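You operate a simulated robot arm through the tools that you are given. There is no shell and no other tool. Be economical: measure what you need, move in short steps, check, and stop when the job is done.

You are at the controls of a simulated two-armed robot. One attempt, no reset.

## Task
Peel-test the orange sample and put it in the tray that the test chart gives.
Fine: hold the sample box while lifting it out; tape toward the sled, tab clamp shut, sled to its stop and home again, clamp open; the pull tester stays as it is.

Only the result counts: the job must be done as asked and must still hold three seconds after the hand-in. Knocking over, shifting, dropping, spilling or breaking anything else fails it.

## Robot
Two 7-joint arms with two-finger parallel grippers on one trunk, on a base that drives. Base frame: it is fixed to the floor where the robot stands at the start and does not move with it; the origin is under the middle of the robot, x ahead of it, y to its left, z up; the surface under the hand at the start is at about z = 880. Lengths are in mm, angles in rad, forces in N, time in s.
The left shoulder is at the start at [70, 134, 1301], the right one opposite. With the tool pointing down near the work surface each hand reaches from about 100 to 620 mm from the robot's upright axis, wherever it stands, measured 20 degrees to its own side. Places, roughly: clear key [500, 500, 900]; peel sled [700, -200, 900]; seat of the peel jig [700, -300, 900]; tab clamp [600, -300, 900]; tester crank [700, 400, 1000]; tester shield [700, 600, 1000]. Payload 1.57 kg a hand.
Tool frame (each hand has its own): the origin (TCP) lies between the finger pads and is the grasp point; the fingertips stand 30 mm ahead of it; z points along the fingers, y is the line along which they close. The gripper opens to 80 mm. The fingers are 17 mm wide and 12 mm thick; the gripper's body (40 by 82 mm) begins 80 mm behind the TCP.
Orientation is that of the tool frame in the base frame, as a unit quaternion [w, x, y, z]. With the fingers straight down and closing along the base's y, the tool's x points along the base's -x, its y along +y and its z along -z.

## Interface
- The arms move only by the tool nudge_tool. It takes "left_rows", "right_rows" or both (then of equal length, played together; a hand with none holds still); each is a list of rows, each a list of 7 numbers: the turn, a rotation vector about the base's x, y, z in units of 90 degrees (1.0 is 90 degrees), then the shift along the base's x, y, z in units of 500 mm (1.0 is 500 mm), then the gripper command, from -1 (shut) to 1 (fully open), values between in proportion. In form: [[wx, wy, wz, tx, ty, tz, claw], ...]. A call has 1 to 20 rows; each row is the pose to reach, as a shift and turn from the pose commanded when the call began. A call with a number of a shift or a turn outside -1 to 1 is refused whole. Each row takes 0.2 s and may step no farther than 50 mm and 0.15 rad from the row before; otherwise, or with a gripper value out of range, the whole call is refused. Where a pose cannot be reached the arm comes as near as it can. A force on the tool above 60 N (or 10 N above the force at the start of the call, whichever is more), or a blocked arm, ends the call early, and 0.2 s more pass. The fingers move at their own pace (about 153 mm/s each) and stop on an object; they squeeze with about 34 N. The grip force told is the motor's: it shows also when the fingers shut on nothing. Time passes only in rows, and 0.2 s behind the last, so rows that repeat a pose let the fingers close. It gives the time, the measured TCP pose, the force on the tool (base axes), the opening and the grip force at its end, in the units of the frame above (readings bear some noise), with the torque about the TCP (base axes, N m) and any sound that the robot's microphone picked up.
- Cameras (640 x 400 px; columns grow to the right, rows downward): "scene" is now at [134.7, 2.7, 1521.1]; the picture's right is [0.03, -1.00, 0.00], its down [-0.66, -0.02, -0.75] and it looks along [0.75, 0.02, -0.66] (base axes); focal length 262 px, centre (320, 200). "left" rides on the left gripper at [72, 7, -122] in its tool frame; the picture's right is [-0.09, 1.00, 0.00], its down [-0.84, -0.08, -0.54] and it looks along [-0.54, -0.05, 0.84] (tool axes); focal length 238 px, centre (320, 200). "right" rides on the right gripper at [72, -7, -122] in its tool frame; the picture's right is [0.09, 1.00, 0.00], its down [-0.84, 0.08, -0.54] and it looks along [-0.54, 0.05, 0.84] (tool axes); focal length 238 px, centre (320, 200).
- grab_frame(camera): a new picture of that camera. No time passes.
- slide_trunk(by): slides the trunk up (or, below 0, down) by that many mm; the arms and the scene camera ride with it, the base frame stays. It gives what a move gives, with no picture.
- base_move(legs): drives the robot by 1 to 6 legs, each [ahead, left, turn to the left] in mm, mm and rad, along the robot's own axes; the way and the turn of a leg run together, so that a leg with both is an arc; at most 1500 mm and 3.142 rad a leg. The arms and the cameras ride along, it lands a little off, and it stops where it bumps. It gives what a move gives.
- head_to(pan, tilt): turns the head with the scene camera to pan (to the left, within 1.501 rad either way) and tilt (down, from -0.506 to 1.204), counted from straight ahead of the robot. It gives what a move gives.
- point_at(camera, pixels): there is no depth. For up to 12 entries [column, row, z] of the newest picture of that camera ("zoom" is the newest enlarged one), the place [x, y] in the base frame at which the ray of that pixel passes the height z, good to about 3 mm. No time passes.
- inspect(camera, box): a new picture of the part [left, top, right, bottom] of that camera's present view, enlarged. No time passes.
- hand_in(): hands the job in; it is judged then, once.

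Work in short steps. Measure before you move; look again where a grasp or a placing could have gone wrong, and mend it. You have 80 turns and 58 pictures in all, those below and enlarged ones among them. Open the grippers and draw the arms clear of the work before you hand the job in, unless the task says otherwise; then end with one line.

The tools are called after "Request:" as name(argument=value, ...) on one line, values as JSON. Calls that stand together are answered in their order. nudge_tool: Moves the arms, as the interface text tells. Its arguments: {"type":"object","properties":{"left_rows":{"type":"array"},"right_rows":{"type":"array"}},"required":[]} The other tools are called the same way: slide_trunk (by) slides the trunk up or down; base_move (legs) drives the base; head_to (pan, tilt) turns the head that bears the scene camera; grab_frame (camera) takes a picture; point_at (camera, pixels) gives the place at which the rays of pixels pass given heights; inspect (camera, box) takes an enlarged picture of a part of a camera's view; hand_in () hands the job in.

At the start:

```text
clock: 0.0
left_tool_pos: [381.4, 79.5, 1268.4]
left_tool_rot: [0.0, -0.002, 1.0, -0.001]
left_contact_force: [0.5, -0.4, -0.5]
left_moment: [-0.01, 0.03, 0.01]
left_gripper_width: 79.9
left_grip_force: 0.0
right_tool_pos: [375.1, -247.2, 1280.6]
right_tool_rot: [0.0, 0.0, 1.0, 0.001]
right_contact_force: [0.1, 1.0, 0.9]
right_moment: [0.03, 0.03, 0.04]
right_gripper_width: 80.0
right_grip_force: 0.1
trunk travel left (down, up): [-875.0, 65.0]
robot x, y, heading: [-1.1, -1.1, -0.001]
head pan, tilt: [0.03, 0.726]
```

scene: 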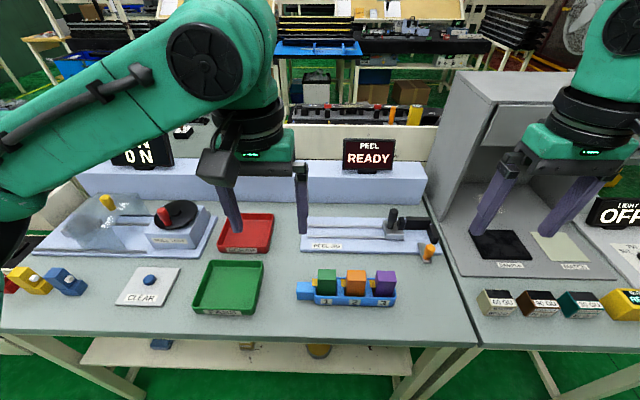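
right: 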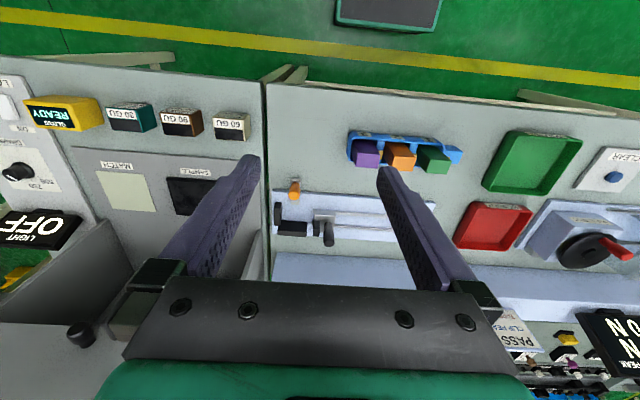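
left: 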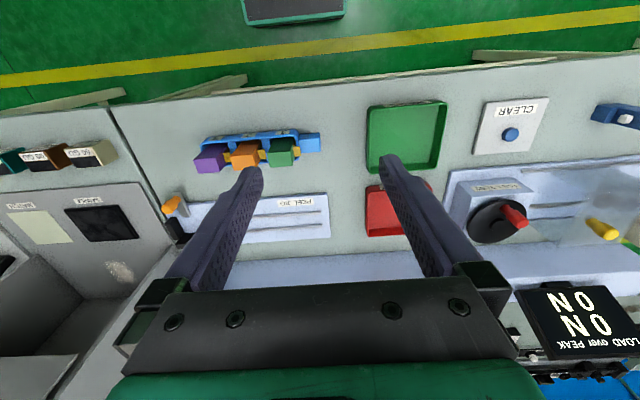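

The scene shows a sample box near (348,290) with green/orange/purple samples, the peel jig at (365,232), and trays at (245,232) and (228,287). I enlarge the jig and box, and look for the chart.

Request:
inspect(camera="scene", box=[280, 180, 460, 310])

Request:
inspect(camera="right", box=[260, 110, 480, 260])

Request:
inspect(camera="right", box=[470, 110, 640, 400])

```text
3.08 times, centred on (370, 245) of scene
```

zoom: 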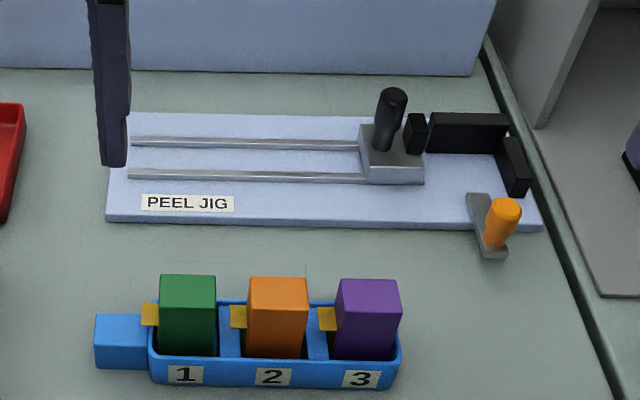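

```text
2.67 times, centred on (370, 185) of right
```

zoom: 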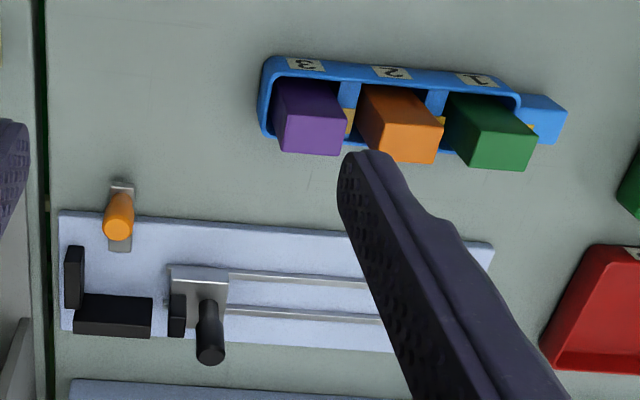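

```text
1.38 times, centred on (555, 255) of right
```

zoom: 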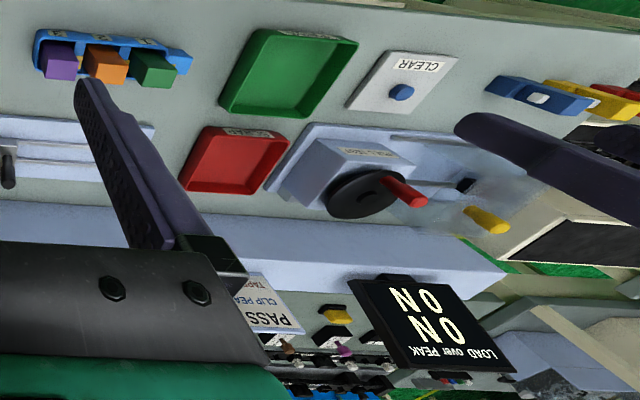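

A chart card ("PASS… TAPE…", near the peel display) is hidden behind the left arm. I locate the main items and move the left hand out of the way to read it.

Request:
point_at(camera="scene", pixels=[[356, 275, 940], [305, 291, 900], [391, 225, 920], [428, 250, 930], [428, 260, 885], [420, 228, 910], [228, 287, 885], [245, 232, 885], [402, 235, 890]])

Request:
nudge_tool(left_rows=[[0, 0, 0, -0.08, 0.05, 0, 1], [0, 0, 0, -0.16, 0.1, 0, 1], [0, 0, 0, -0.2, 0.18, 0, 1], [0, 0, 0, -0.2, 0.26, 0, 1], [0, 0, 0, -0.2, 0.34, 0, 1], [0, 0, 0, -0.2, 0.42, 0, 1], [0, 0, 0, -0.2, 0.5, 0, 1]])

Request:
grab_frame(camera="scene")

```text
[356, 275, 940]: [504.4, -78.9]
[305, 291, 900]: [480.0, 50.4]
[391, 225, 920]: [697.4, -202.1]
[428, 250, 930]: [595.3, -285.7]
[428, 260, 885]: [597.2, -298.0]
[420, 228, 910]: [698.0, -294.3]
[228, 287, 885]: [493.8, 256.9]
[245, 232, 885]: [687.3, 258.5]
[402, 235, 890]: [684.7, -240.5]
```

```text
clock: 1.6
left_tool_pos: [316.1, 299.9, 1258.0]
left_tool_rot: [-0.001, 0.0, 1.0, -0.001]
left_contact_force: [0.0, -0.6, 0.7]
left_moment: [0.02, 0.03, 0.0]
left_gripper_width: 80.2
left_grip_force: 0.1
left hand out of reach, approached as far as the arm can: row 6, 7
right_tool_pos: [377.0, -244.6, 1280.2]
right_tool_rot: [-0.001, 0.0, 1.0, 0.001]
right_contact_force: [0.3, -0.6, 0.6]
right_moment: [-0.02, -0.01, 0.0]
right_gripper_width: 80.0
right_grip_force: 0.0
trunk travel left (down, up): [-875.0, 65.0]
robot x, y, heading: [0.1, 1.7, -0.005]
head pan, tilt: [0.03, 0.726]
```

```text
51 pictures are left
```

scene: 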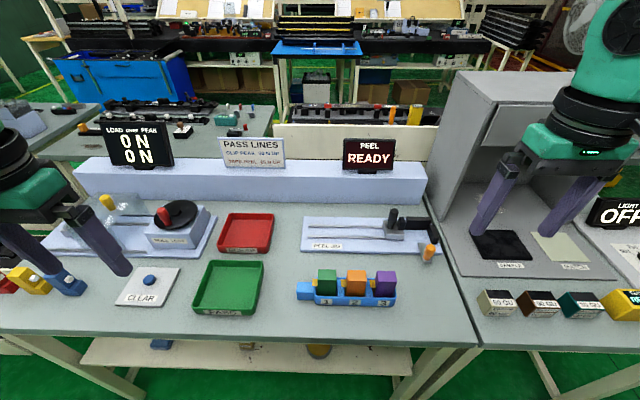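

The chart "PASS LINES" is now visible at (252,152). I enlarge it and the trays.

Request:
inspect(camera="scene", box=[212, 130, 292, 180])

Request:
inspect(camera="scene", box=[180, 205, 290, 320])

```text
8.00 times, centred on (252, 155) of scene
```

zoom: 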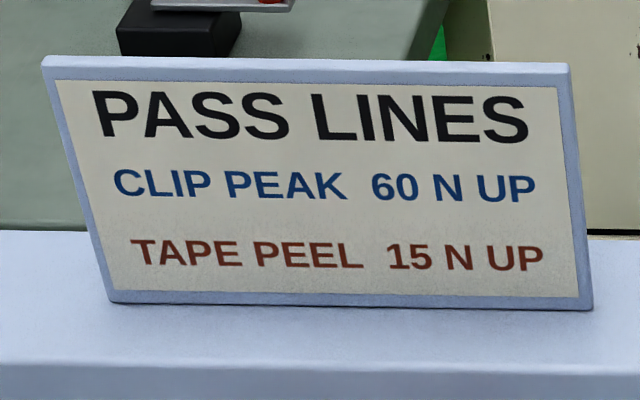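

```text
3.48 times, centred on (235, 262) of scene
```

zoom: 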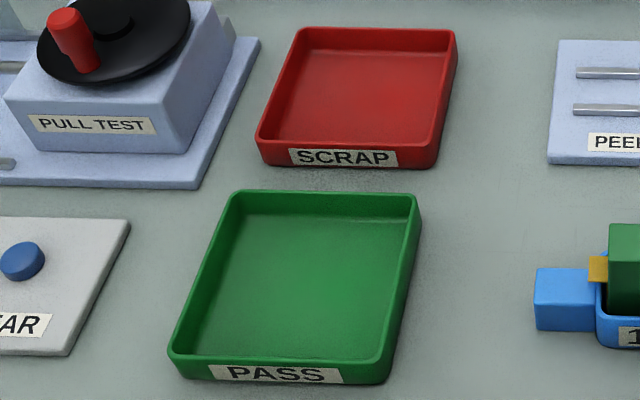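

Pass line is 15 N up → green PASS, otherwise red SCRAP. Now I zoom in tightly on the box and on the jig to measure.

Request:
inspect(camera="scene", box=[290, 260, 402, 312])

Request:
point_at(camera="zoom", pixels=[[320, 200, 880]])

Request:
inspect(camera="scene", box=[370, 200, 450, 270])

Request:
point_at(camera="scene", pixels=[[250, 335, 880], [450, 346, 880], [10, 330, 880]])

```text
5.71 times, centred on (346, 286) of scene
```

zoom: 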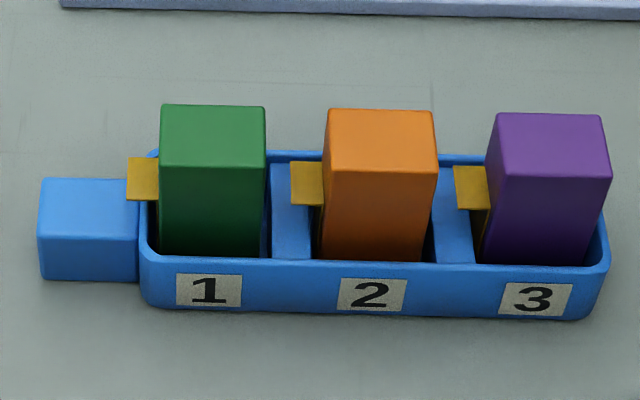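

```text
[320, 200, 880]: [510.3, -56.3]
```

```text
5.71 times, centred on (410, 235) of scene
```

zoom: 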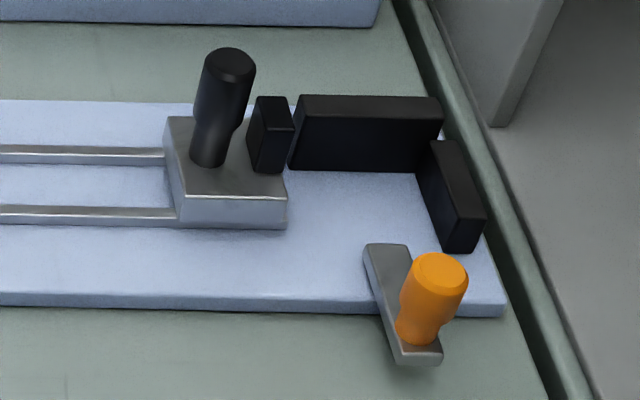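

```text
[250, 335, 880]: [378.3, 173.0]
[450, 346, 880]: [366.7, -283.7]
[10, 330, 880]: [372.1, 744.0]
```

The jig zoom shows the sled (handle 230,65), the tape jaw (270,135), back wall, right wall and the clamp bar with orange knob (435,270). I measure several points on it.

Request:
point_at(camera="zoom", pixels=[[290, 228, 890], [290, 168, 890], [415, 172, 890], [445, 252, 890], [480, 250, 890], [400, 365, 890], [443, 362, 890], [365, 255, 900], [440, 265, 940], [230, 62, 970], [500, 316, 880], [405, 244, 900]])

Request:
point_at(camera="scene", pixels=[[347.4, 279.3, 950], [366.3, 279.5, 950], [366, 270, 950], [347.4, 270, 950], [297, 291, 900], [314, 292, 900], [297.5, 282.3, 900], [297, 300, 880], [313, 308, 880], [395, 306, 880]])

```text
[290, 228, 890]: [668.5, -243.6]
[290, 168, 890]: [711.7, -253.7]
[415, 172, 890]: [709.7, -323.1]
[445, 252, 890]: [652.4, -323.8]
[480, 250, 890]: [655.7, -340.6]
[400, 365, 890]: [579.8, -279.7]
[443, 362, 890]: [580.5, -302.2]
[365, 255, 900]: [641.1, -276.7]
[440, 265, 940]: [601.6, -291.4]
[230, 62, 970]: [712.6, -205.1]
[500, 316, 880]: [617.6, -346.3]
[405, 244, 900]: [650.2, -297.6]
```

```text
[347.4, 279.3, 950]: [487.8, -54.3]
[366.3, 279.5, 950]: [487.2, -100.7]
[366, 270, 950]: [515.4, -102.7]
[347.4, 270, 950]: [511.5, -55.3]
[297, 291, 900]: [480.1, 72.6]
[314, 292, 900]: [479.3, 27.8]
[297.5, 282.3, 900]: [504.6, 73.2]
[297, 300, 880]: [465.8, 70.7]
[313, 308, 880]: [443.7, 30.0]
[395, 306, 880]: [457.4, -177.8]
```

Back wall face is about x≈710, right wall y≈-323, the sled jaw y≈-250; orange block is about (500,-78), box handle about (485,50). I rotate both hands to close along x (right +90°, left −90°) and bring them above the box for a closer look.

Request:
nudge_tool(right_rows=[[0, 0, 0.0909, 0.022, 0.031, -0.033, 1], [0, 0, 0.1818, 0.045, 0.061, -0.065, 1], [0, 0, 0.2727, 0.067, 0.092, -0.098, 1], [0, 0, 0.3636, 0.089, 0.123, -0.131, 1], [0, 0, 0.4545, 0.112, 0.154, -0.164, 1], [0, 0, 0.5454, 0.134, 0.184, -0.196, 1], [0, 0, 0.6363, 0.156, 0.215, -0.229, 1], [0, 0, 0.7272, 0.179, 0.246, -0.262, 1], [0, 0, 0.8181, 0.201, 0.277, -0.295, 1], [0, 0, 0.909, 0.224, 0.307, -0.327, 1], [0, 0, 1, 0.246, 0.338, -0.36, 1]], left_rows=[[0, 0, -0.0909, 0.038, -0.02, -0.021, 1], [0, 0, -0.1818, 0.076, -0.05, -0.043, 1], [0, 0, -0.2727, 0.114, -0.08, -0.064, 1], [0, 0, -0.3636, 0.152, -0.12, -0.086, 1], [0, 0, -0.4545, 0.19, -0.16, -0.107, 1], [0, 0, -0.5454, 0.228, -0.2, -0.129, 1], [0, 0, -0.6363, 0.266, -0.24, -0.15, 1], [0, 0, -0.7272, 0.304, -0.28, -0.172, 1], [0, 0, -0.8181, 0.342, -0.32, -0.193, 1], [0, 0, -0.909, 0.38, -0.36, -0.215, 1], [0, 0, -1, 0.418, -0.4, -0.236, 1]])

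Request:
grab_frame(camera="right")

Request:
grab_frame(camera="left")

```text
clock: 4.0
left_tool_pos: [526.6, 100.7, 1144.9]
left_tool_rot: [-0.001, 0.707, 0.707, 0.001]
left_contact_force: [0.9, -0.6, 0.7]
left_moment: [0.01, 0.02, -0.01]
left_gripper_width: 80.2
left_grip_force: 0.1
right_tool_pos: [316.4, -48.4, 1064.8]
right_tool_rot: [0.046, -0.615, 0.786, -0.033]
right_contact_force: [-0.4, -0.1, 0.4]
right_moment: [-0.01, 0.02, 0.01]
right_gripper_width: 80.0
right_grip_force: 0.1
right hand out of reach, approached as far as the arm can: row 5, 6, 7, 8, 9, 10, 11
trunk travel left (down, up): [-875.0, 65.0]
robot x, y, heading: [-0.9, 0.1, 0.002]
head pan, tilt: [0.03, 0.726]
```

```text
46 pictures are left
```

right: 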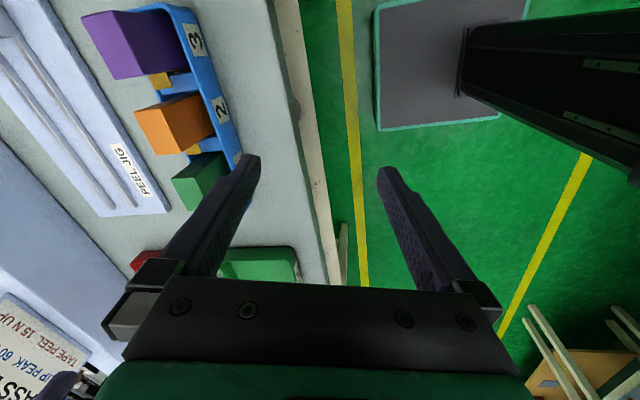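

```text
45 pictures are left
```

left: 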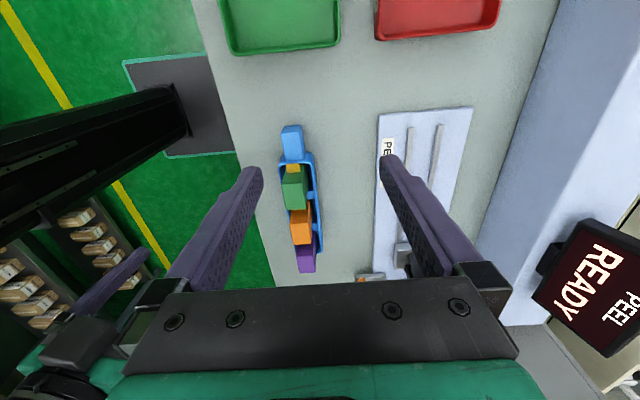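

The left hand is in place, but the right arm ran into a poor posture. I bring the right hand back outwards and then forward, straightening its tool.

Request:
nudge_tool(right_rows=[[0, 0, 0, 0, -0.08, 0.04, 1], [0, 0, 0, 0, -0.16, 0.08, 1], [0, 0, 0, 0, -0.24, 0.12, 1], [0, 0, 0, 0, -0.32, 0.16, 1], [0, 0, 0, 0.03, -0.4, 0.16, 1], [-0.004, 0.024, 0.05, 0.1, -0.4, 0.16, 1], [-0.008, 0.048, 0.1, 0.18, -0.4, 0.16, 1], [-0.012, 0.071, 0.155, 0.26, -0.38, 0.16, 1], [-0.012, 0.071, 0.155, 0.34, -0.34, 0.16, 1]])

```text
clock: 6.0
left_tool_pos: [524.5, 101.8, 1145.1]
left_tool_rot: [0.0, 0.706, 0.708, 0.0]
left_contact_force: [-0.1, 0.0, 0.0]
left_moment: [0.0, -0.04, -0.02]
left_gripper_width: 80.1
left_grip_force: 0.1
right_tool_pos: [223.9, -58.6, 1097.0]
right_tool_rot: [0.004, -0.691, 0.722, -0.016]
right_contact_force: [-0.6, 0.4, -0.1]
right_moment: [0.02, 0.0, 0.01]
right_gripper_width: 79.9
right_grip_force: 0.1
right hand out of reach, approached as far as the arm can: row 1, 2, 3, 4, 5, 6, 7, 8, 9
trunk travel left (down, up): [-875.0, 65.0]
robot x, y, heading: [1.4, 0.8, -0.003]
head pan, tilt: [0.03, 0.726]
```

The right wrist seems to be at a joint limit in this sense of turn. I unwind it while moving back to the right-hand side.

Request:
nudge_tool(right_rows=[[0, 0, -0.09, 0, 0, 0, 1], [0, 0, -0.18, 0, 0, 0.02, 1], [0, 0, -0.27, 0.01, -0.03, 0.04, 1], [0, 0, -0.36, 0.03, -0.07, 0.06, 1], [0, 0, -0.45, 0.06, -0.12, 0.08, 1], [0, 0, -0.54, 0.1, -0.17, 0.1, 1], [0, 0, -0.63, 0.16, -0.22, 0.1, 1], [0, 0, -0.72, 0.22, -0.27, 0.1, 1], [0, 0, -0.81, 0.28, -0.3, 0.1, 1], [0, 0, -0.9, 0.32, -0.32, 0.1, 1], [0, 0, -0.97, 0.352, -0.322, 0.106, 1]])

Request:
grab_frame(camera="scene")

```text
clock: 8.4
left_tool_pos: [526.6, 101.9, 1144.6]
left_tool_rot: [-0.001, 0.706, 0.708, 0.0]
left_contact_force: [-0.3, -0.8, -0.3]
left_moment: [0.01, -0.02, -0.01]
left_gripper_width: 79.7
left_grip_force: 0.0
right_tool_pos: [396.2, -209.3, 1161.0]
right_tool_rot: [-0.008, 0.0, 1.0, -0.014]
right_contact_force: [-0.9, -0.8, 0.2]
right_moment: [-0.05, -0.01, -0.01]
right_gripper_width: 79.9
right_grip_force: 0.0
trunk travel left (down, up): [-875.0, 65.0]
robot x, y, heading: [-1.8, 3.3, 0.004]
head pan, tilt: [0.03, 0.726]
```

```text
44 pictures are left
```

scene: 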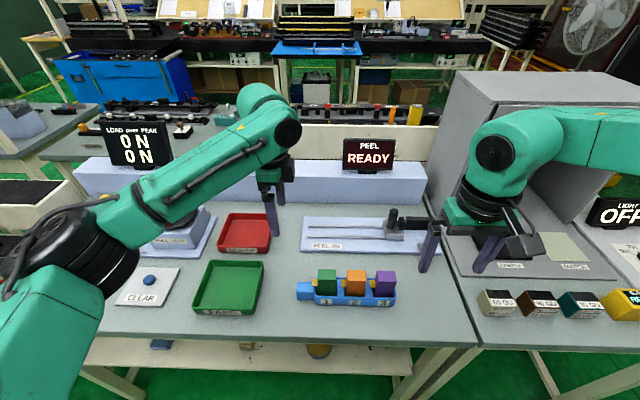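

The right arm is back upright. I test the +90° turn again, this time in place on the right side, and only afterwards translate.

Request:
nudge_tool(right_rows=[[0, 0, 0, 0, -0.08, 0, 1], [0, 0, 0.09, 0, -0.15, 0, 1], [0, 0, 0.18, 0, -0.15, 0, 1], [0, 0, 0.27, 0, -0.15, 0, 1], [0, 0, 0.36, 0, -0.15, 0, 1], [0, 0, 0.45, 0, -0.15, 0, 1], [0, 0, 0.54, 0, -0.15, 0, 1], [0, 0, 0.63, 0, -0.15, 0, 1], [0, 0, 0.72, 0, -0.15, 0, 1], [0, 0, 0.81, 0, -0.15, 0, 1], [0, 0, 0.9, 0, -0.15, 0, 1], [0, 0, 0.98, 0, -0.15, 0, 1]])

```text
clock: 11.0
left_tool_pos: [524.7, 102.3, 1146.0]
left_tool_rot: [0.0, 0.706, 0.708, -0.001]
left_contact_force: [-0.4, 0.0, 0.1]
left_moment: [0.0, 0.02, -0.03]
left_gripper_width: 80.0
left_grip_force: 0.1
right_tool_pos: [207.4, -86.4, 1117.9]
right_tool_rot: [0.005, -0.685, 0.728, -0.022]
right_contact_force: [0.1, 0.4, -0.3]
right_moment: [0.04, 0.01, 0.03]
right_gripper_width: 80.0
right_grip_force: 0.1
right hand out of reach, approached as far as the arm can: row 4, 5, 6, 7, 8, 9, 10, 11, 12
trunk travel left (down, up): [-875.0, 65.0]
robot x, y, heading: [3.6, -1.2, 0.0]
head pan, tilt: [0.03, 0.726]
```

Plus-turn is limited to about 25° for the right wrist, so I unwind and will use −90° instead.

Request:
nudge_tool(right_rows=[[0, 0, -0.09, 0, 0, 0, 1], [0, 0, -0.18, 0, 0, 0.02, 1], [0, 0, -0.27, 0.01, -0.03, 0.04, 1], [0, 0, -0.36, 0.03, -0.07, 0.06, 1], [0, 0, -0.45, 0.06, -0.12, 0.08, 1], [0, 0, -0.54, 0.1, -0.17, 0.084, 1], [0, 0, -0.63, 0.16, -0.22, 0.084, 1], [0, 0, -0.72, 0.22, -0.27, 0.084, 1], [0, 0, -0.81, 0.28, -0.3, 0.084, 1], [0, 0, -0.9, 0.34, -0.32, 0.084, 1], [0, 0, -0.96, 0.386, -0.328, 0.084, 1]])

Request:
nudge_tool(right_rows=[[0, 0, -0.09, 0, 0, 0, 1], [0, 0, -0.18, 0, 0, 0, 1], [0, 0, -0.27, 0, 0, 0, 1], [0, 0, -0.36, 0, 0, 0, 1], [0, 0, -0.45, 0, 0, 0, 1], [0, 0, -0.54, 0, 0, 0, 1], [0, 0, -0.63, 0, 0, 0, 1], [0, 0, -0.72, 0, 0, 0, 1], [0, 0, -0.81, 0, 0, 0, 1], [0, 0, -0.9, 0, 0, 0, 1], [0, 0, -0.99, 0, 0, 0, 1]])

```text
clock: 13.4
left_tool_pos: [526.4, 102.3, 1144.1]
left_tool_rot: [-0.001, 0.707, 0.708, 0.0]
left_contact_force: [0.1, -0.1, -0.1]
left_moment: [0.01, 0.0, -0.01]
left_gripper_width: 79.9
left_grip_force: 0.1
right_tool_pos: [405.6, -262.9, 1146.6]
right_tool_rot: [-0.008, -0.016, 1.0, -0.013]
right_contact_force: [0.8, -0.1, -0.1]
right_moment: [0.02, 0.01, 0.0]
right_gripper_width: 80.0
right_grip_force: 0.1
trunk travel left (down, up): [-875.0, 65.0]
robot x, y, heading: [-1.1, 2.7, 0.001]
head pan, tilt: [0.03, 0.726]
```

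```text
clock: 15.8
left_tool_pos: [526.2, 102.3, 1144.9]
left_tool_rot: [0.0, 0.706, 0.708, 0.0]
left_contact_force: [0.7, 0.1, -0.5]
left_moment: [0.01, 0.0, -0.02]
left_gripper_width: 79.7
left_grip_force: 0.1
right_tool_pos: [405.6, -261.7, 1148.4]
right_tool_rot: [-0.015, 0.691, 0.723, -0.005]
right_contact_force: [0.4, 0.1, -0.6]
right_moment: [0.01, 0.0, 0.01]
right_gripper_width: 79.8
right_grip_force: 0.0
trunk travel left (down, up): [-875.0, 65.0]
robot x, y, heading: [-0.2, -0.2, 0.003]
head pan, tilt: [0.03, 0.726]
```

The right hand now closes along x. I straighten its tilt and move it above the orange block, then look.

Request:
nudge_tool(right_rows=[[-0.003, -0.006, -0.01, 0.03, 0.06, -0.02, 1], [-0.006, -0.012, -0.02, 0.06, 0.12, -0.04, 1], [-0.009, -0.018, -0.029, 0.09, 0.18, -0.07, 1], [-0.009, -0.018, -0.029, 0.12, 0.25, -0.09, 1], [-0.009, -0.018, -0.029, 0.15, 0.31, -0.12, 1], [-0.009, -0.018, -0.029, 0.188, 0.368, -0.136, 1]])

Request:
grab_frame(camera="right")

Request:
grab_frame(camera="scene")

```text
clock: 17.2
left_tool_pos: [524.6, 101.0, 1146.7]
left_tool_rot: [0.0, 0.707, 0.708, 0.0]
left_contact_force: [-0.6, -0.3, 0.0]
left_moment: [0.01, -0.02, 0.02]
left_gripper_width: 80.0
left_grip_force: 0.1
right_tool_pos: [470.6, -115.0, 1092.6]
right_tool_rot: [0.002, 0.706, 0.708, 0.001]
right_contact_force: [-0.2, -1.1, 0.2]
right_moment: [0.0, -0.01, -0.01]
right_gripper_width: 79.9
right_grip_force: 0.1
right hand out of reach, approached as far as the arm can: row 5, 6
trunk travel left (down, up): [-875.0, 65.0]
robot x, y, heading: [1.0, -2.0, -0.004]
head pan, tilt: [0.03, 0.726]
```

```text
43 pictures are left
```

right: 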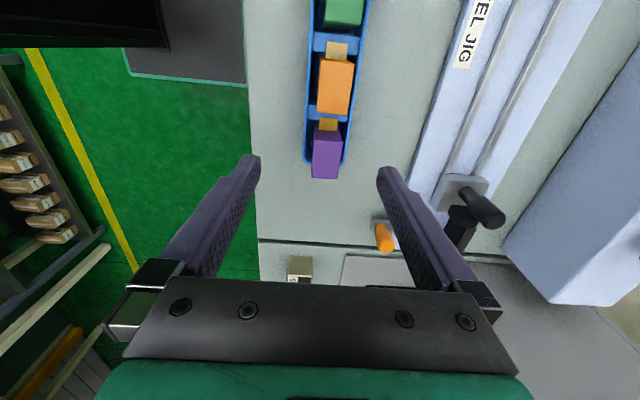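

```text
42 pictures are left
```

scene: 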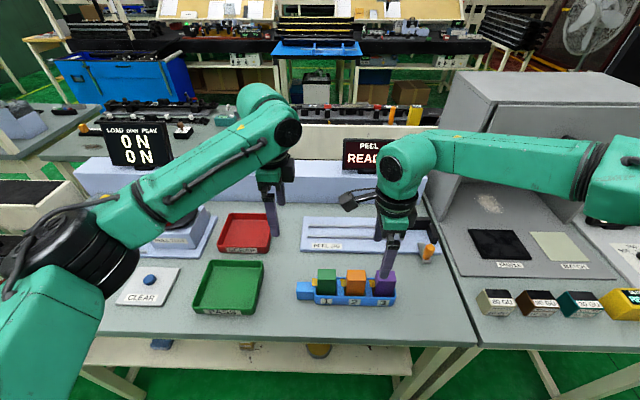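

The right arm can't reach farther left from here. I'll drive the base a bit; first I check how far the base plate (grey with teal rim, edge at (247,60)) is from the table edge (252,60).

Request:
point_at(camera="right", pixels=[[247, 60, 50], [247, 60, 200], [247, 60, 300], [252, 120, 880], [336, 77, 950], [124, 60, 200], [329, 130, 950], [345, 160, 880]])

Request:
inspect(camera="right", box=[270, 0, 400, 190])

```text
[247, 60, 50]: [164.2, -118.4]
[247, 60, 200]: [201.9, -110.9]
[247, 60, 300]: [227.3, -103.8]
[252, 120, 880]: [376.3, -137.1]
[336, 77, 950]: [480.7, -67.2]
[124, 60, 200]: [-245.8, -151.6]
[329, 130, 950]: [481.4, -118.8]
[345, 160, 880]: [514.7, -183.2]
```

```text
2.11 times, centred on (335, 95) of right
```

zoom: 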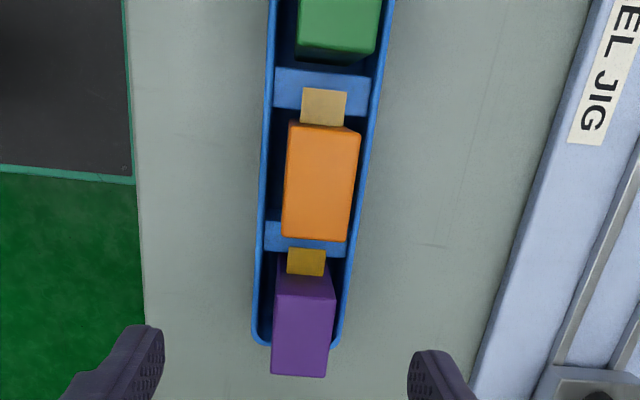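

Base front is at x≈200, table edge 376, so there is room. I drive 100 ahead and 40 left.

Request:
base_move(legs=[[100, 40, 0]])

```text
clock: 18.4
left_tool_pos: [618.7, 139.0, 1147.0]
left_tool_rot: [0.0, 0.707, 0.707, 0.001]
left_contact_force: [0.8, 0.5, -0.4]
left_moment: [-0.01, -0.02, 0.0]
left_gripper_width: 80.0
left_grip_force: 0.0
right_tool_pos: [564.2, -76.3, 1093.1]
right_tool_rot: [0.001, 0.706, 0.708, 0.002]
right_contact_force: [-0.2, 0.1, -0.9]
right_moment: [-0.01, -0.03, 0.03]
right_gripper_width: 80.0
right_grip_force: 0.0
trunk travel left (down, up): [-875.0, 65.0]
robot x, y, heading: [98.4, 38.9, 0.003]
head pan, tilt: [0.03, 0.726]
```

Triangulating the earlier views puts the block top at about z≈980, centre (480,-73). I move the right hand over it and the left hand back toward the handle, then look with both.

Request:
nudge_tool(right_rows=[[0, 0, 0, -0.06, 0, 0, 1], [0, 0, 0, -0.12, 0, 0, 1], [0, 0, 0, -0.168, 0.002, 0, 1]], left_rows=[[0, 0, 0, -0.09, 0, -0.01, 1], [0, 0, 0, -0.18, 0, -0.02, 1], [0, 0, 0, -0.26, 0, -0.03, 1]])

Request:
grab_frame(camera="right")

Request:
grab_frame(camera="left")

Request:
inspect(camera="scene", box=[260, 280, 420, 380])

```text
clock: 19.2
left_tool_pos: [489.7, 141.1, 1131.7]
left_tool_rot: [0.0, 0.707, 0.708, 0.0]
left_contact_force: [0.0, -0.1, -0.5]
left_moment: [0.0, 0.03, -0.01]
left_gripper_width: 80.0
left_grip_force: 0.1
right_tool_pos: [482.1, -75.7, 1092.4]
right_tool_rot: [0.001, 0.708, 0.707, 0.0]
right_contact_force: [-0.1, 0.4, 0.2]
right_moment: [-0.01, 0.0, -0.04]
right_gripper_width: 79.9
right_grip_force: 0.2
trunk travel left (down, up): [-875.0, 65.0]
robot x, y, heading: [97.8, 36.2, -0.001]
head pan, tilt: [0.03, 0.726]
```

```text
40 pictures are left
```

right: 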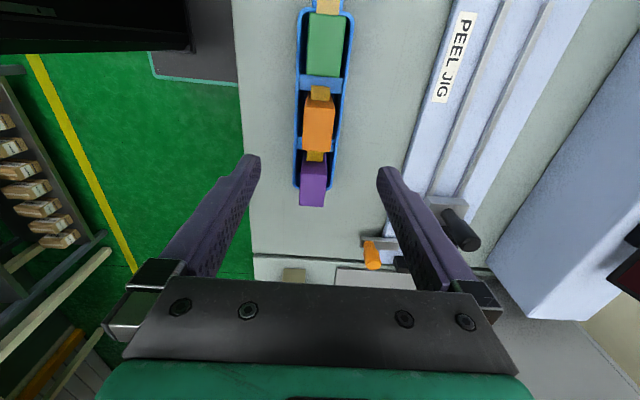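

```text
39 pictures are left
```

left: 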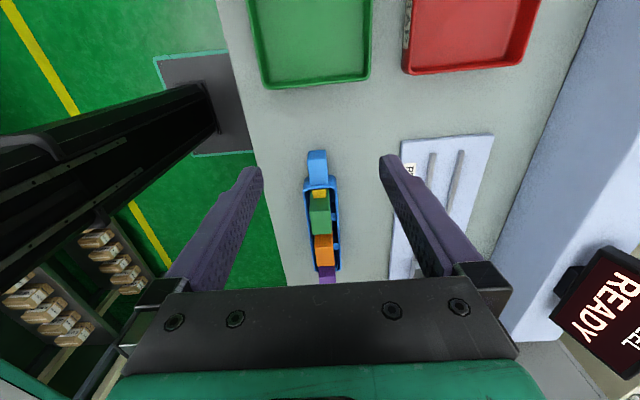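

```text
4.00 times, centred on (340, 330) of scene
```

zoom: 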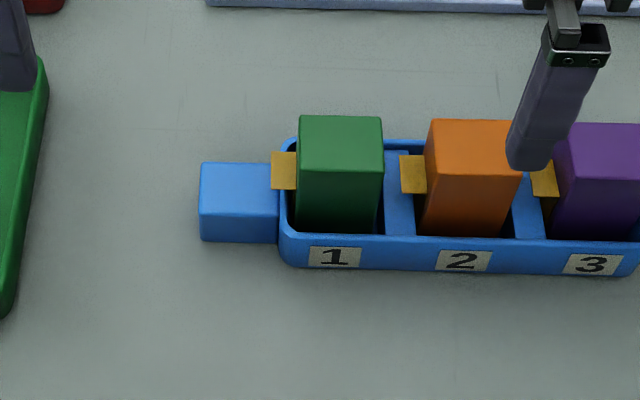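

I measure orange block corners and handle corners in this scene zoom (top front-left (425,172), front-right (522,177), back-left (432,119); handle (200,205),(275,205),(203,163)), then zoom the right and left views for triangulation.

Request:
point_at(camera="zoom", pixels=[[425, 172, 950], [425, 172, 980], [522, 177, 980], [432, 119, 980], [200, 213, 910], [275, 214, 910], [203, 163, 910], [203, 163, 930], [200, 213, 930], [280, 263, 880], [200, 240, 880]])

Request:
inspect(camera="right", box=[270, 60, 390, 160])

Request:
point_at(camera="zoom", pixels=[[320, 200, 950], [320, 200, 980], [320, 240, 980], [360, 200, 980]])

Request:
inspect(camera="left", box=[270, 130, 390, 230])

```text
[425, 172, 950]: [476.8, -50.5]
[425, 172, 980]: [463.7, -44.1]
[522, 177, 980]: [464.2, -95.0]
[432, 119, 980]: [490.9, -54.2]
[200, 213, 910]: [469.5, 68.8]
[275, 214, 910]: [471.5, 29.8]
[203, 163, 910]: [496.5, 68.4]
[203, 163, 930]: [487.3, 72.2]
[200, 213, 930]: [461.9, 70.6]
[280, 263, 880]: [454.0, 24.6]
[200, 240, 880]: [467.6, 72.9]
```

```text
4.00 times, centred on (330, 110) of right
```

zoom: 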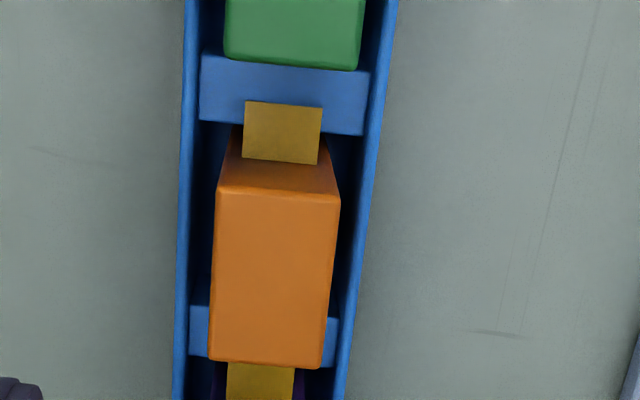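

```text
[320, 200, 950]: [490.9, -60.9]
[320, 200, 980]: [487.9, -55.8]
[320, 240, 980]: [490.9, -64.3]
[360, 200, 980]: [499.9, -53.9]
```

```text
4.00 times, centred on (330, 180) of left
```

zoom: 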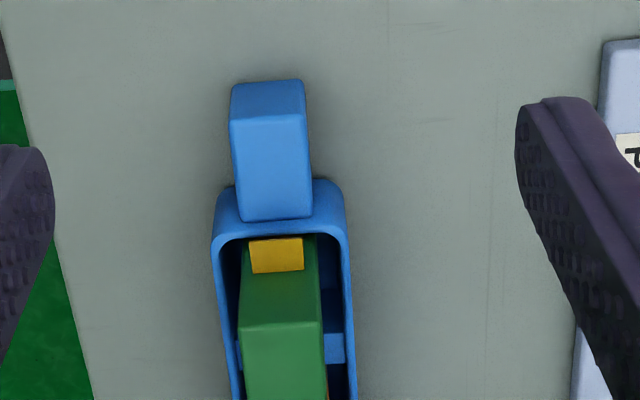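

Triangulation: orange block top ≈ z 974, centre (480,-73), ~31×42 mm, box yawed ≈ +3°; handle top z≈921, centre (478.5,50), 26 mm wide in x. To avoid the hands colliding, I lean the left wrist outward (tilt −0.5 rad about x) and hover it over the handle; right hand steps away meanwhile.

Request:
nudge_tool(left_rows=[[-0.064, -0.002, 0.007, -0.004, -0.03, -0.05, 1], [-0.128, -0.004, 0.014, -0.008, -0.06, -0.1, 1], [-0.192, -0.006, 0.021, -0.012, -0.09, -0.15, 1], [-0.256, -0.008, 0.028, -0.016, -0.12, -0.19, 1], [-0.318, -0.009, 0.036, -0.02, -0.14, -0.23, 1], [-0.318, -0.009, 0.036, -0.022, -0.16, -0.264, 1]], right_rows=[[0, 0, 0, 0, -0.04, 0, 1], [0, 0, 0, 0, -0.08, 0, 1], [0, 0, 0, 0, -0.12, 0, 1], [0, 0, 0, 0, -0.16, 0, 1], [0, 0, 0, 0, -0.16, 0, 1], [0, 0, 0, 0, -0.16, 0, 1]])

Request:
grab_frame(camera="left")

Request:
grab_frame(camera="scene")

```text
clock: 20.6
left_tool_pos: [482.6, 61.0, 996.6]
left_tool_rot: [0.179, 0.665, 0.704, -0.171]
left_contact_force: [0.1, 0.3, -0.6]
left_moment: [0.01, 0.01, -0.01]
left_gripper_width: 80.1
left_grip_force: 0.0
right_tool_pos: [483.1, -155.2, 1090.5]
right_tool_rot: [0.0, 0.707, 0.708, 0.002]
right_contact_force: [-0.1, -0.5, -0.3]
right_moment: [0.03, 0.04, 0.0]
right_gripper_width: 79.9
right_grip_force: 0.1
trunk travel left (down, up): [-875.0, 65.0]
robot x, y, heading: [94.5, 39.8, -0.003]
head pan, tilt: [0.03, 0.726]
```

```text
35 pictures are left
```

left: 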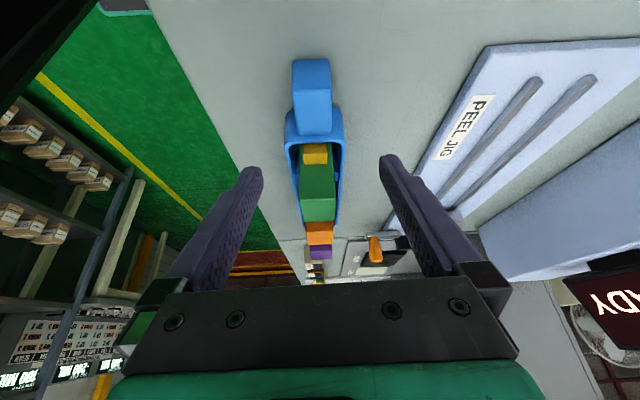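

```text
34 pictures are left
```

scene: 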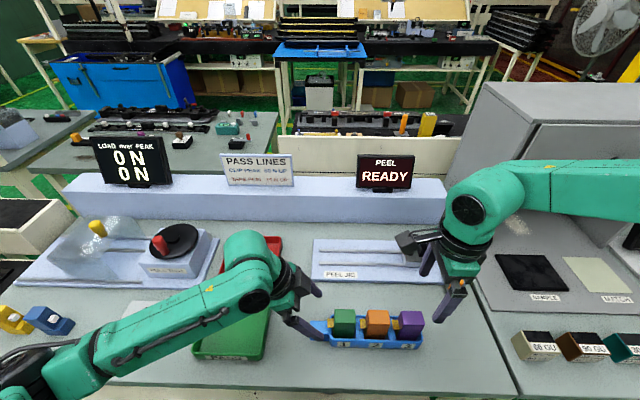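

The left hand is well above the handle. I check the handle position in its view (top face corners ≈ (297,92),(331,92),(333,133),(297,133)).

Request:
point_at(camera="left", pixels=[[294, 92, 921], [330, 92, 921], [332, 133, 921], [297, 133, 921]])

Request:
inspect(camera="scene", box=[280, 280, 440, 380])

```text
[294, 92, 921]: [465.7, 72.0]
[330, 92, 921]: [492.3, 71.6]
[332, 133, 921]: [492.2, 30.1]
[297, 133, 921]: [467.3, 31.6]
```

```text
4.00 times, centred on (360, 330) of scene
```

zoom: 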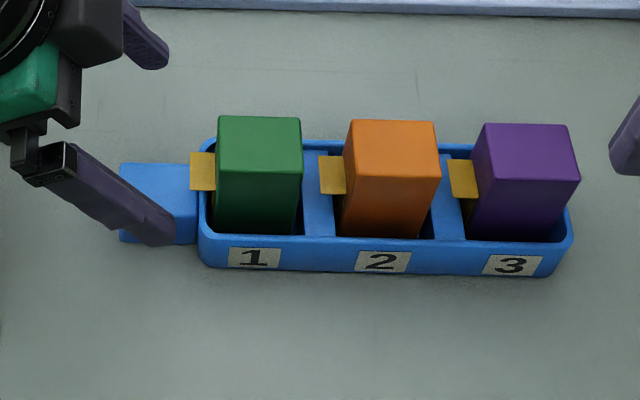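

Handle spans x 466–492, y 31–72. I lower the left hand straight down to z≈920 and close on the handle.

Request:
nudge_tool(left_rows=[[0, 0, 0, -0.004, 0, -0.04, 1], [0, 0, 0, -0.004, 0, -0.08, 1], [0, 0, 0, -0.004, 0, -0.12, 0.6], [0, 0, 0, -0.004, 0, -0.153, 0.2], [0, 0, 0, -0.004, 0, -0.153, -0.1]])

Request:
inspect(camera="left", box=[200, 40, 440, 220])

```text
clock: 21.8
left_tool_pos: [479.7, 61.9, 920.6]
left_tool_rot: [0.179, 0.665, 0.704, -0.17]
left_contact_force: [-0.4, 0.4, -0.4]
left_moment: [-0.03, 0.02, 0.0]
left_gripper_width: 35.9
left_grip_force: 0.1
right_tool_pos: [482.4, -155.7, 1090.5]
right_tool_rot: [-0.001, 0.706, 0.708, 0.0]
right_contact_force: [-0.3, -0.1, 0.2]
right_moment: [-0.05, 0.0, -0.04]
right_gripper_width: 79.9
right_grip_force: 0.0
trunk travel left (down, up): [-875.0, 65.0]
robot x, y, heading: [98.6, 40.2, -0.005]
head pan, tilt: [0.03, 0.726]
```

```text
2.22 times, centred on (320, 130) of left
```

zoom: 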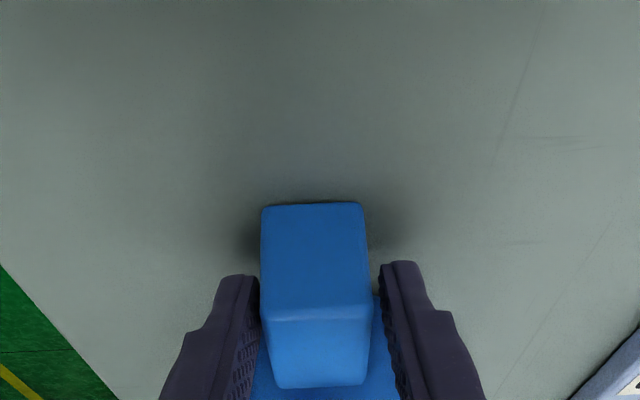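

The handle sits centred to within about 2 mm; I shift −1.5 mm in x and close, while the right hand comes back above the orange block with a 3° yaw.

Request:
nudge_tool(left_rows=[[0, 0, 0, -0.003, 0, 0, -0.1], [0, 0, 0, -0.003, 0, 0, -0.4], [0, 0, 0, -0.003, 0, 0, -0.7], [0, 0, 0, -0.003, 0, 0, -1], [0, 0, 0, -0.003, 0, 0, -1]], right_rows=[[0, 0, 0.01, 0, 0.04, -0.02, 1], [0, 0, 0.02, 0, 0.08, -0.04, 1], [0, 0, 0.035, 0, 0.12, -0.06, 1], [0, 0, 0.035, -0.004, 0.16, -0.08, 1], [0, 0, 0.035, -0.004, 0.163, -0.08, 1]])

Request:
inspect(camera="right", box=[220, 60, 420, 200])

Request:
grab_frame(camera="scene")

```text
clock: 23.0
left_tool_pos: [477.5, 62.1, 921.3]
left_tool_rot: [0.18, 0.666, 0.704, -0.17]
left_contact_force: [-0.7, -1.1, 3.4]
left_moment: [-0.31, 0.1, -0.18]
left_gripper_width: 29.0
left_grip_force: 33.5
right_tool_pos: [481.7, -73.9, 1052.1]
right_tool_rot: [0.001, 0.687, 0.727, 0.001]
right_contact_force: [-0.1, -0.5, -1.2]
right_moment: [-0.01, 0.0, -0.01]
right_gripper_width: 80.0
right_grip_force: 0.1
trunk travel left (down, up): [-875.0, 65.0]
robot x, y, heading: [97.1, 34.9, 0.001]
head pan, tilt: [0.03, 0.726]
```

```text
2.86 times, centred on (320, 130) of right
```

zoom: 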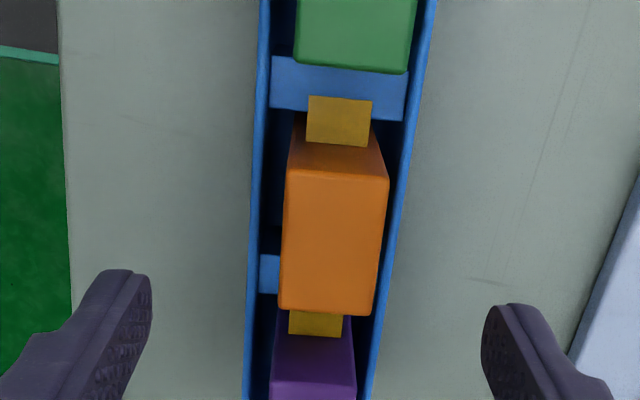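

```text
30 pictures are left
```

scene: 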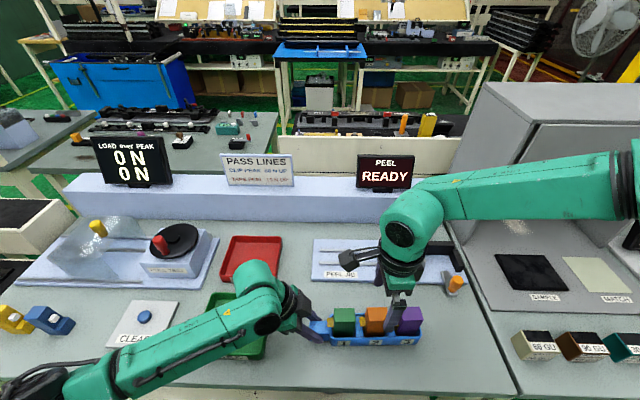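

The left hand holds the handle (29 mm, 33 N). The block centre computes to (485,-74), 3 mm ahead of the right TCP; I descend to z≈964 and close on the block.

Request:
nudge_tool(right_rows=[[0, 0, 0, 0.003, 0, -0.04, 1], [0, 0, 0, 0.006, 0, -0.08, 0.7], [0, 0, 0, 0.006, 0, -0.12, 0.4], [0, 0, 0, 0.006, 0, -0.15, 0.3], [0, 0, 0, 0.006, 0, -0.176, 0.2]])

Request:
inspect(camera="right", box=[220, 80, 420, 220])

Request:
inspect(camera="scene", box=[280, 250, 460, 370])

```text
clock: 24.2
left_tool_pos: [477.1, 62.1, 921.4]
left_tool_rot: [0.18, 0.665, 0.704, -0.17]
left_contact_force: [-1.6, -0.1, 4.6]
left_moment: [-0.08, 0.11, -0.16]
left_gripper_width: 28.6
left_grip_force: 34.1
right_tool_pos: [476.2, -87.4, 975.7]
right_tool_rot: [0.001, 0.687, 0.726, 0.002]
right_contact_force: [-0.6, -0.1, 0.6]
right_moment: [0.0, 0.02, 0.02]
right_gripper_width: 48.1
right_grip_force: 0.1
right hand out of reach, approached as far as the arm can: row 4, 5
trunk travel left (down, up): [-875.0, 65.0]
robot x, y, heading: [99.0, 37.1, -0.005]
head pan, tilt: [0.03, 0.726]
```

```text
2.86 times, centred on (320, 150) of right
```

zoom: 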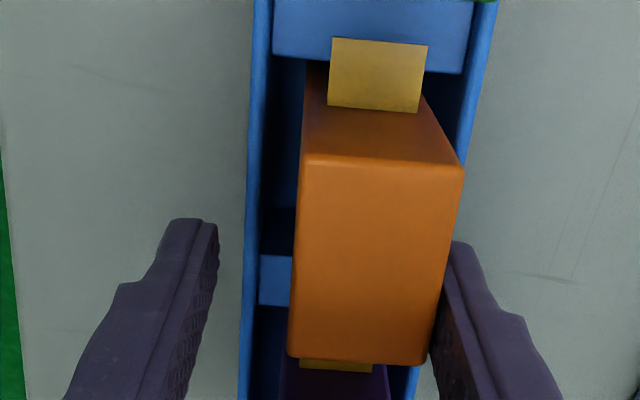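

```text
3.33 times, centred on (370, 310) of scene
```

zoom: 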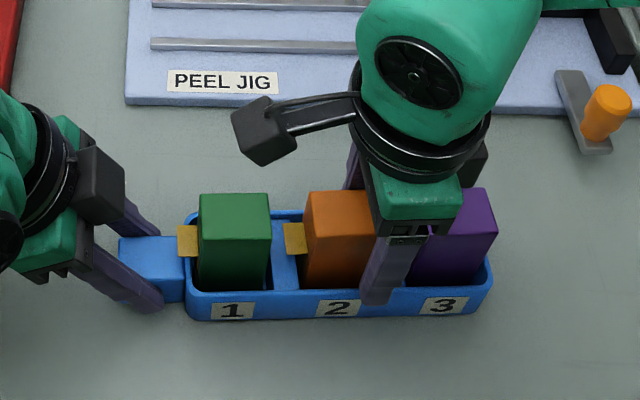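

The right arm stalled at (476,-87,976), out of reach, with no contact. I release the handle, raise both hands, and will shift the base left so the block lies more on the right arm's side.

Request:
nudge_tool(right_rows=[[0, 0, 0, 0, 0, 0, 0.6], [0, 0, 0, 0, 0, 0, 1], [0, 0, 0, 0, 0, 0.05, 1], [0, 0, 0, 0, 0, 0.13, 1], [0, 0, 0, 0, 0, 0.22, 1]], left_rows=[[0, 0, 0, 0, 0, 0, 0], [0, 0, 0, 0, 0, 0, 0.5], [0, 0, 0, 0, 0, 0.05, 1], [0, 0, 0, 0, 0, 0.13, 1], [0, 0, 0, 0, 0, 0.22, 1]])

Request:
base_move(legs=[[0, 90, 0]])

```text
clock: 25.4
left_tool_pos: [476.5, 60.4, 1031.9]
left_tool_rot: [0.179, 0.665, 0.705, -0.17]
left_contact_force: [-0.6, -0.1, 0.2]
left_moment: [0.03, 0.0, -0.06]
left_gripper_width: 80.0
left_grip_force: 0.0
right_tool_pos: [476.0, -84.5, 1083.6]
right_tool_rot: [0.001, 0.687, 0.726, 0.001]
right_contact_force: [-0.1, -0.4, -0.1]
right_moment: [-0.02, 0.03, 0.04]
right_gripper_width: 79.9
right_grip_force: 0.1
trunk travel left (down, up): [-875.0, 65.0]
robot x, y, heading: [99.0, 37.3, -0.005]
head pan, tilt: [0.03, 0.726]
```

```text
clock: 26.5
left_tool_pos: [478.0, 141.0, 1030.7]
left_tool_rot: [0.177, 0.666, 0.704, -0.169]
left_contact_force: [0.1, 0.4, -0.2]
left_moment: [0.03, -0.01, 0.0]
left_gripper_width: 80.1
left_grip_force: 0.1
right_tool_pos: [476.4, -1.3, 1082.4]
right_tool_rot: [0.0, 0.688, 0.725, 0.002]
right_contact_force: [0.2, 0.1, 0.2]
right_moment: [0.03, 0.0, 0.0]
right_gripper_width: 80.1
right_grip_force: 0.0
trunk travel left (down, up): [-875.0, 65.0]
robot x, y, heading: [100.0, 127.5, -0.005]
head pan, tilt: [0.03, 0.726]
```

Base moved ~90 left. I bring the right hand back over the block (x 485, y −74, z 1050) and the left hand back over the handle, then check.

Request:
nudge_tool(right_rows=[[0, 0, 0, 0.006, -0.05, -0.02, 1], [0, 0, 0, 0.012, -0.1, -0.04, 1], [0, 0, 0, 0.018, -0.146, -0.06, 1], [0, 0, 0, 0.018, -0.146, -0.12, 1], [0, 0, 0, 0.018, -0.146, -0.18, 1]], left_rows=[[0, 0, 0, 0, -0.05, 0, 1], [0, 0, 0, 0, -0.1, 0, 1], [0, 0, 0, 0, -0.159, -0.04, 1], [0, 0, 0, 0, -0.159, -0.07, 1], [0, 0, 0, 0, -0.159, -0.07, 1]])

Request:
inspect(camera="right", box=[220, 80, 420, 220])

Request:
grab_frame(camera="left")

```text
clock: 27.7
left_tool_pos: [478.1, 62.4, 993.5]
left_tool_rot: [0.179, 0.666, 0.704, -0.17]
left_contact_force: [0.5, 0.1, -0.3]
left_moment: [-0.01, 0.0, 0.01]
left_gripper_width: 79.8
left_grip_force: 0.1
right_tool_pos: [487.3, -70.5, 990.0]
right_tool_rot: [0.0, 0.688, 0.725, 0.001]
right_contact_force: [0.7, 0.9, -0.4]
right_moment: [-0.02, -0.02, 0.01]
right_gripper_width: 80.2
right_grip_force: 0.0
trunk travel left (down, up): [-875.0, 65.0]
robot x, y, heading: [97.7, 128.7, -0.002]
head pan, tilt: [0.03, 0.726]
```

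```text
2.86 times, centred on (320, 150) of right
```

zoom: 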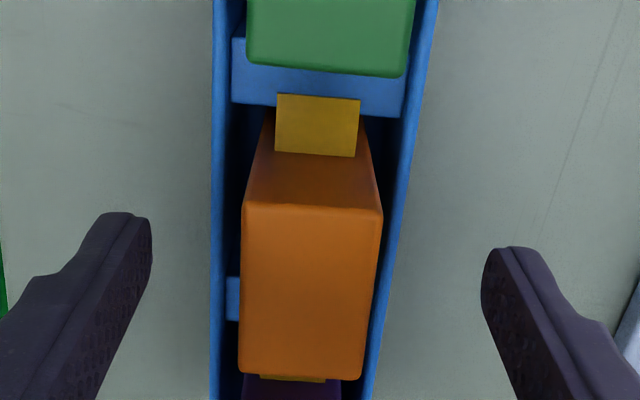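

```text
26 pictures are left
```

left: 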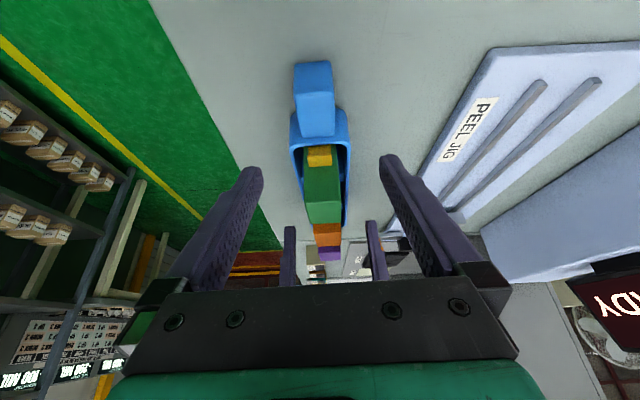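

Both reach now. The block centre is ~3 mm −x, −y of the right TCP. I first grip the handle again with the left hand, correcting the right hand laterally meanwhile.

Request:
nudge_tool(left_rows=[[0, 0, 0, -0.002, 0, -0.05, 1], [0, 0, 0, -0.002, 0, -0.1, 0.6], [0, 0, 0, -0.002, 0, -0.145, 0.2], [0, 0, 0, -0.002, 0, -0.145, -0.1], [0, 0, 0, -0.002, 0, -0.145, -0.4], [0, 0, 0, -0.002, 0, -0.145, -0.7], [0, 0, 0, -0.002, 0, -0.145, -1], [0, 0, 0, -0.002, 0, -0.145, -1]], right_rows=[[0, 0, 0, -0.006, -0.006, 0, 1], [0, 0, 0, -0.006, -0.006, 0, 0.8], [0, 0, 0, -0.006, -0.006, 0, 0.6], [0, 0, 0, -0.006, -0.006, -0.02, 0.4], [0, 0, 0, -0.006, -0.006, -0.04, 0.3], [0, 0, 0, -0.006, -0.006, -0.052, 0.2], [0, 0, 0, -0.006, -0.006, -0.052, 0.2], [0, 0, 0, -0.006, -0.006, -0.052, 0.2]])

Request:
inspect(camera="right", box=[220, 80, 420, 220])

```text
clock: 29.5
left_tool_pos: [478.4, 65.5, 922.5]
left_tool_rot: [0.178, 0.666, 0.704, -0.171]
left_contact_force: [-0.8, -0.2, -0.5]
left_moment: [-0.04, 0.02, -0.07]
left_gripper_width: 28.9
left_grip_force: 33.6
right_tool_pos: [482.9, -74.7, 967.5]
right_tool_rot: [0.001, 0.688, 0.726, 0.0]
right_contact_force: [-0.7, 0.3, -0.4]
right_moment: [-0.02, 0.02, 0.01]
right_gripper_width: 48.1
right_grip_force: 0.0
trunk travel left (down, up): [-875.0, 65.0]
robot x, y, heading: [95.3, 125.8, -0.004]
head pan, tilt: [0.03, 0.726]
```

```text
2.86 times, centred on (320, 150) of right
```

zoom: 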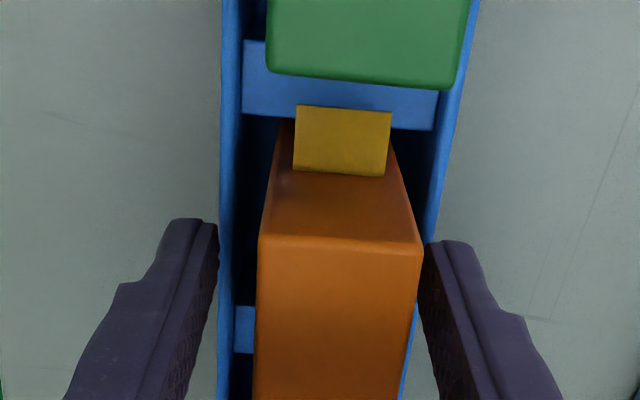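

The block is about 3 mm toward the right-hand (+x) finger. I shift +3 mm in x and close on it.

Request:
nudge_tool(right_rows=[[0, 0, 0, 0.006, 0, 0, 0.2], [0, 0, 0, 0.006, 0, 0, 0.0], [0, 0, 0, 0.006, 0, 0, -0.2], [0, 0, 0, 0.006, 0, 0, -0.6], [0, 0, 0, 0.006, 0, 0, -1], [0, 0, 0, 0.006, 0, 0, -1]])

```text
clock: 30.9
left_tool_pos: [477.2, 66.8, 923.0]
left_tool_rot: [0.178, 0.666, 0.704, -0.17]
left_contact_force: [-1.4, -1.0, -2.2]
left_moment: [0.06, 0.06, -0.16]
left_gripper_width: 29.2
left_grip_force: 34.4
right_tool_pos: [487.6, -74.0, 966.6]
right_tool_rot: [0.0, 0.688, 0.726, 0.001]
right_contact_force: [-0.5, 0.7, 1.3]
right_moment: [-0.03, -0.01, 0.0]
right_gripper_width: 29.1
right_grip_force: 33.9
trunk travel left (down, up): [-875.0, 65.0]
robot x, y, heading: [97.4, 124.4, -0.005]
head pan, tilt: [0.03, 0.726]
```

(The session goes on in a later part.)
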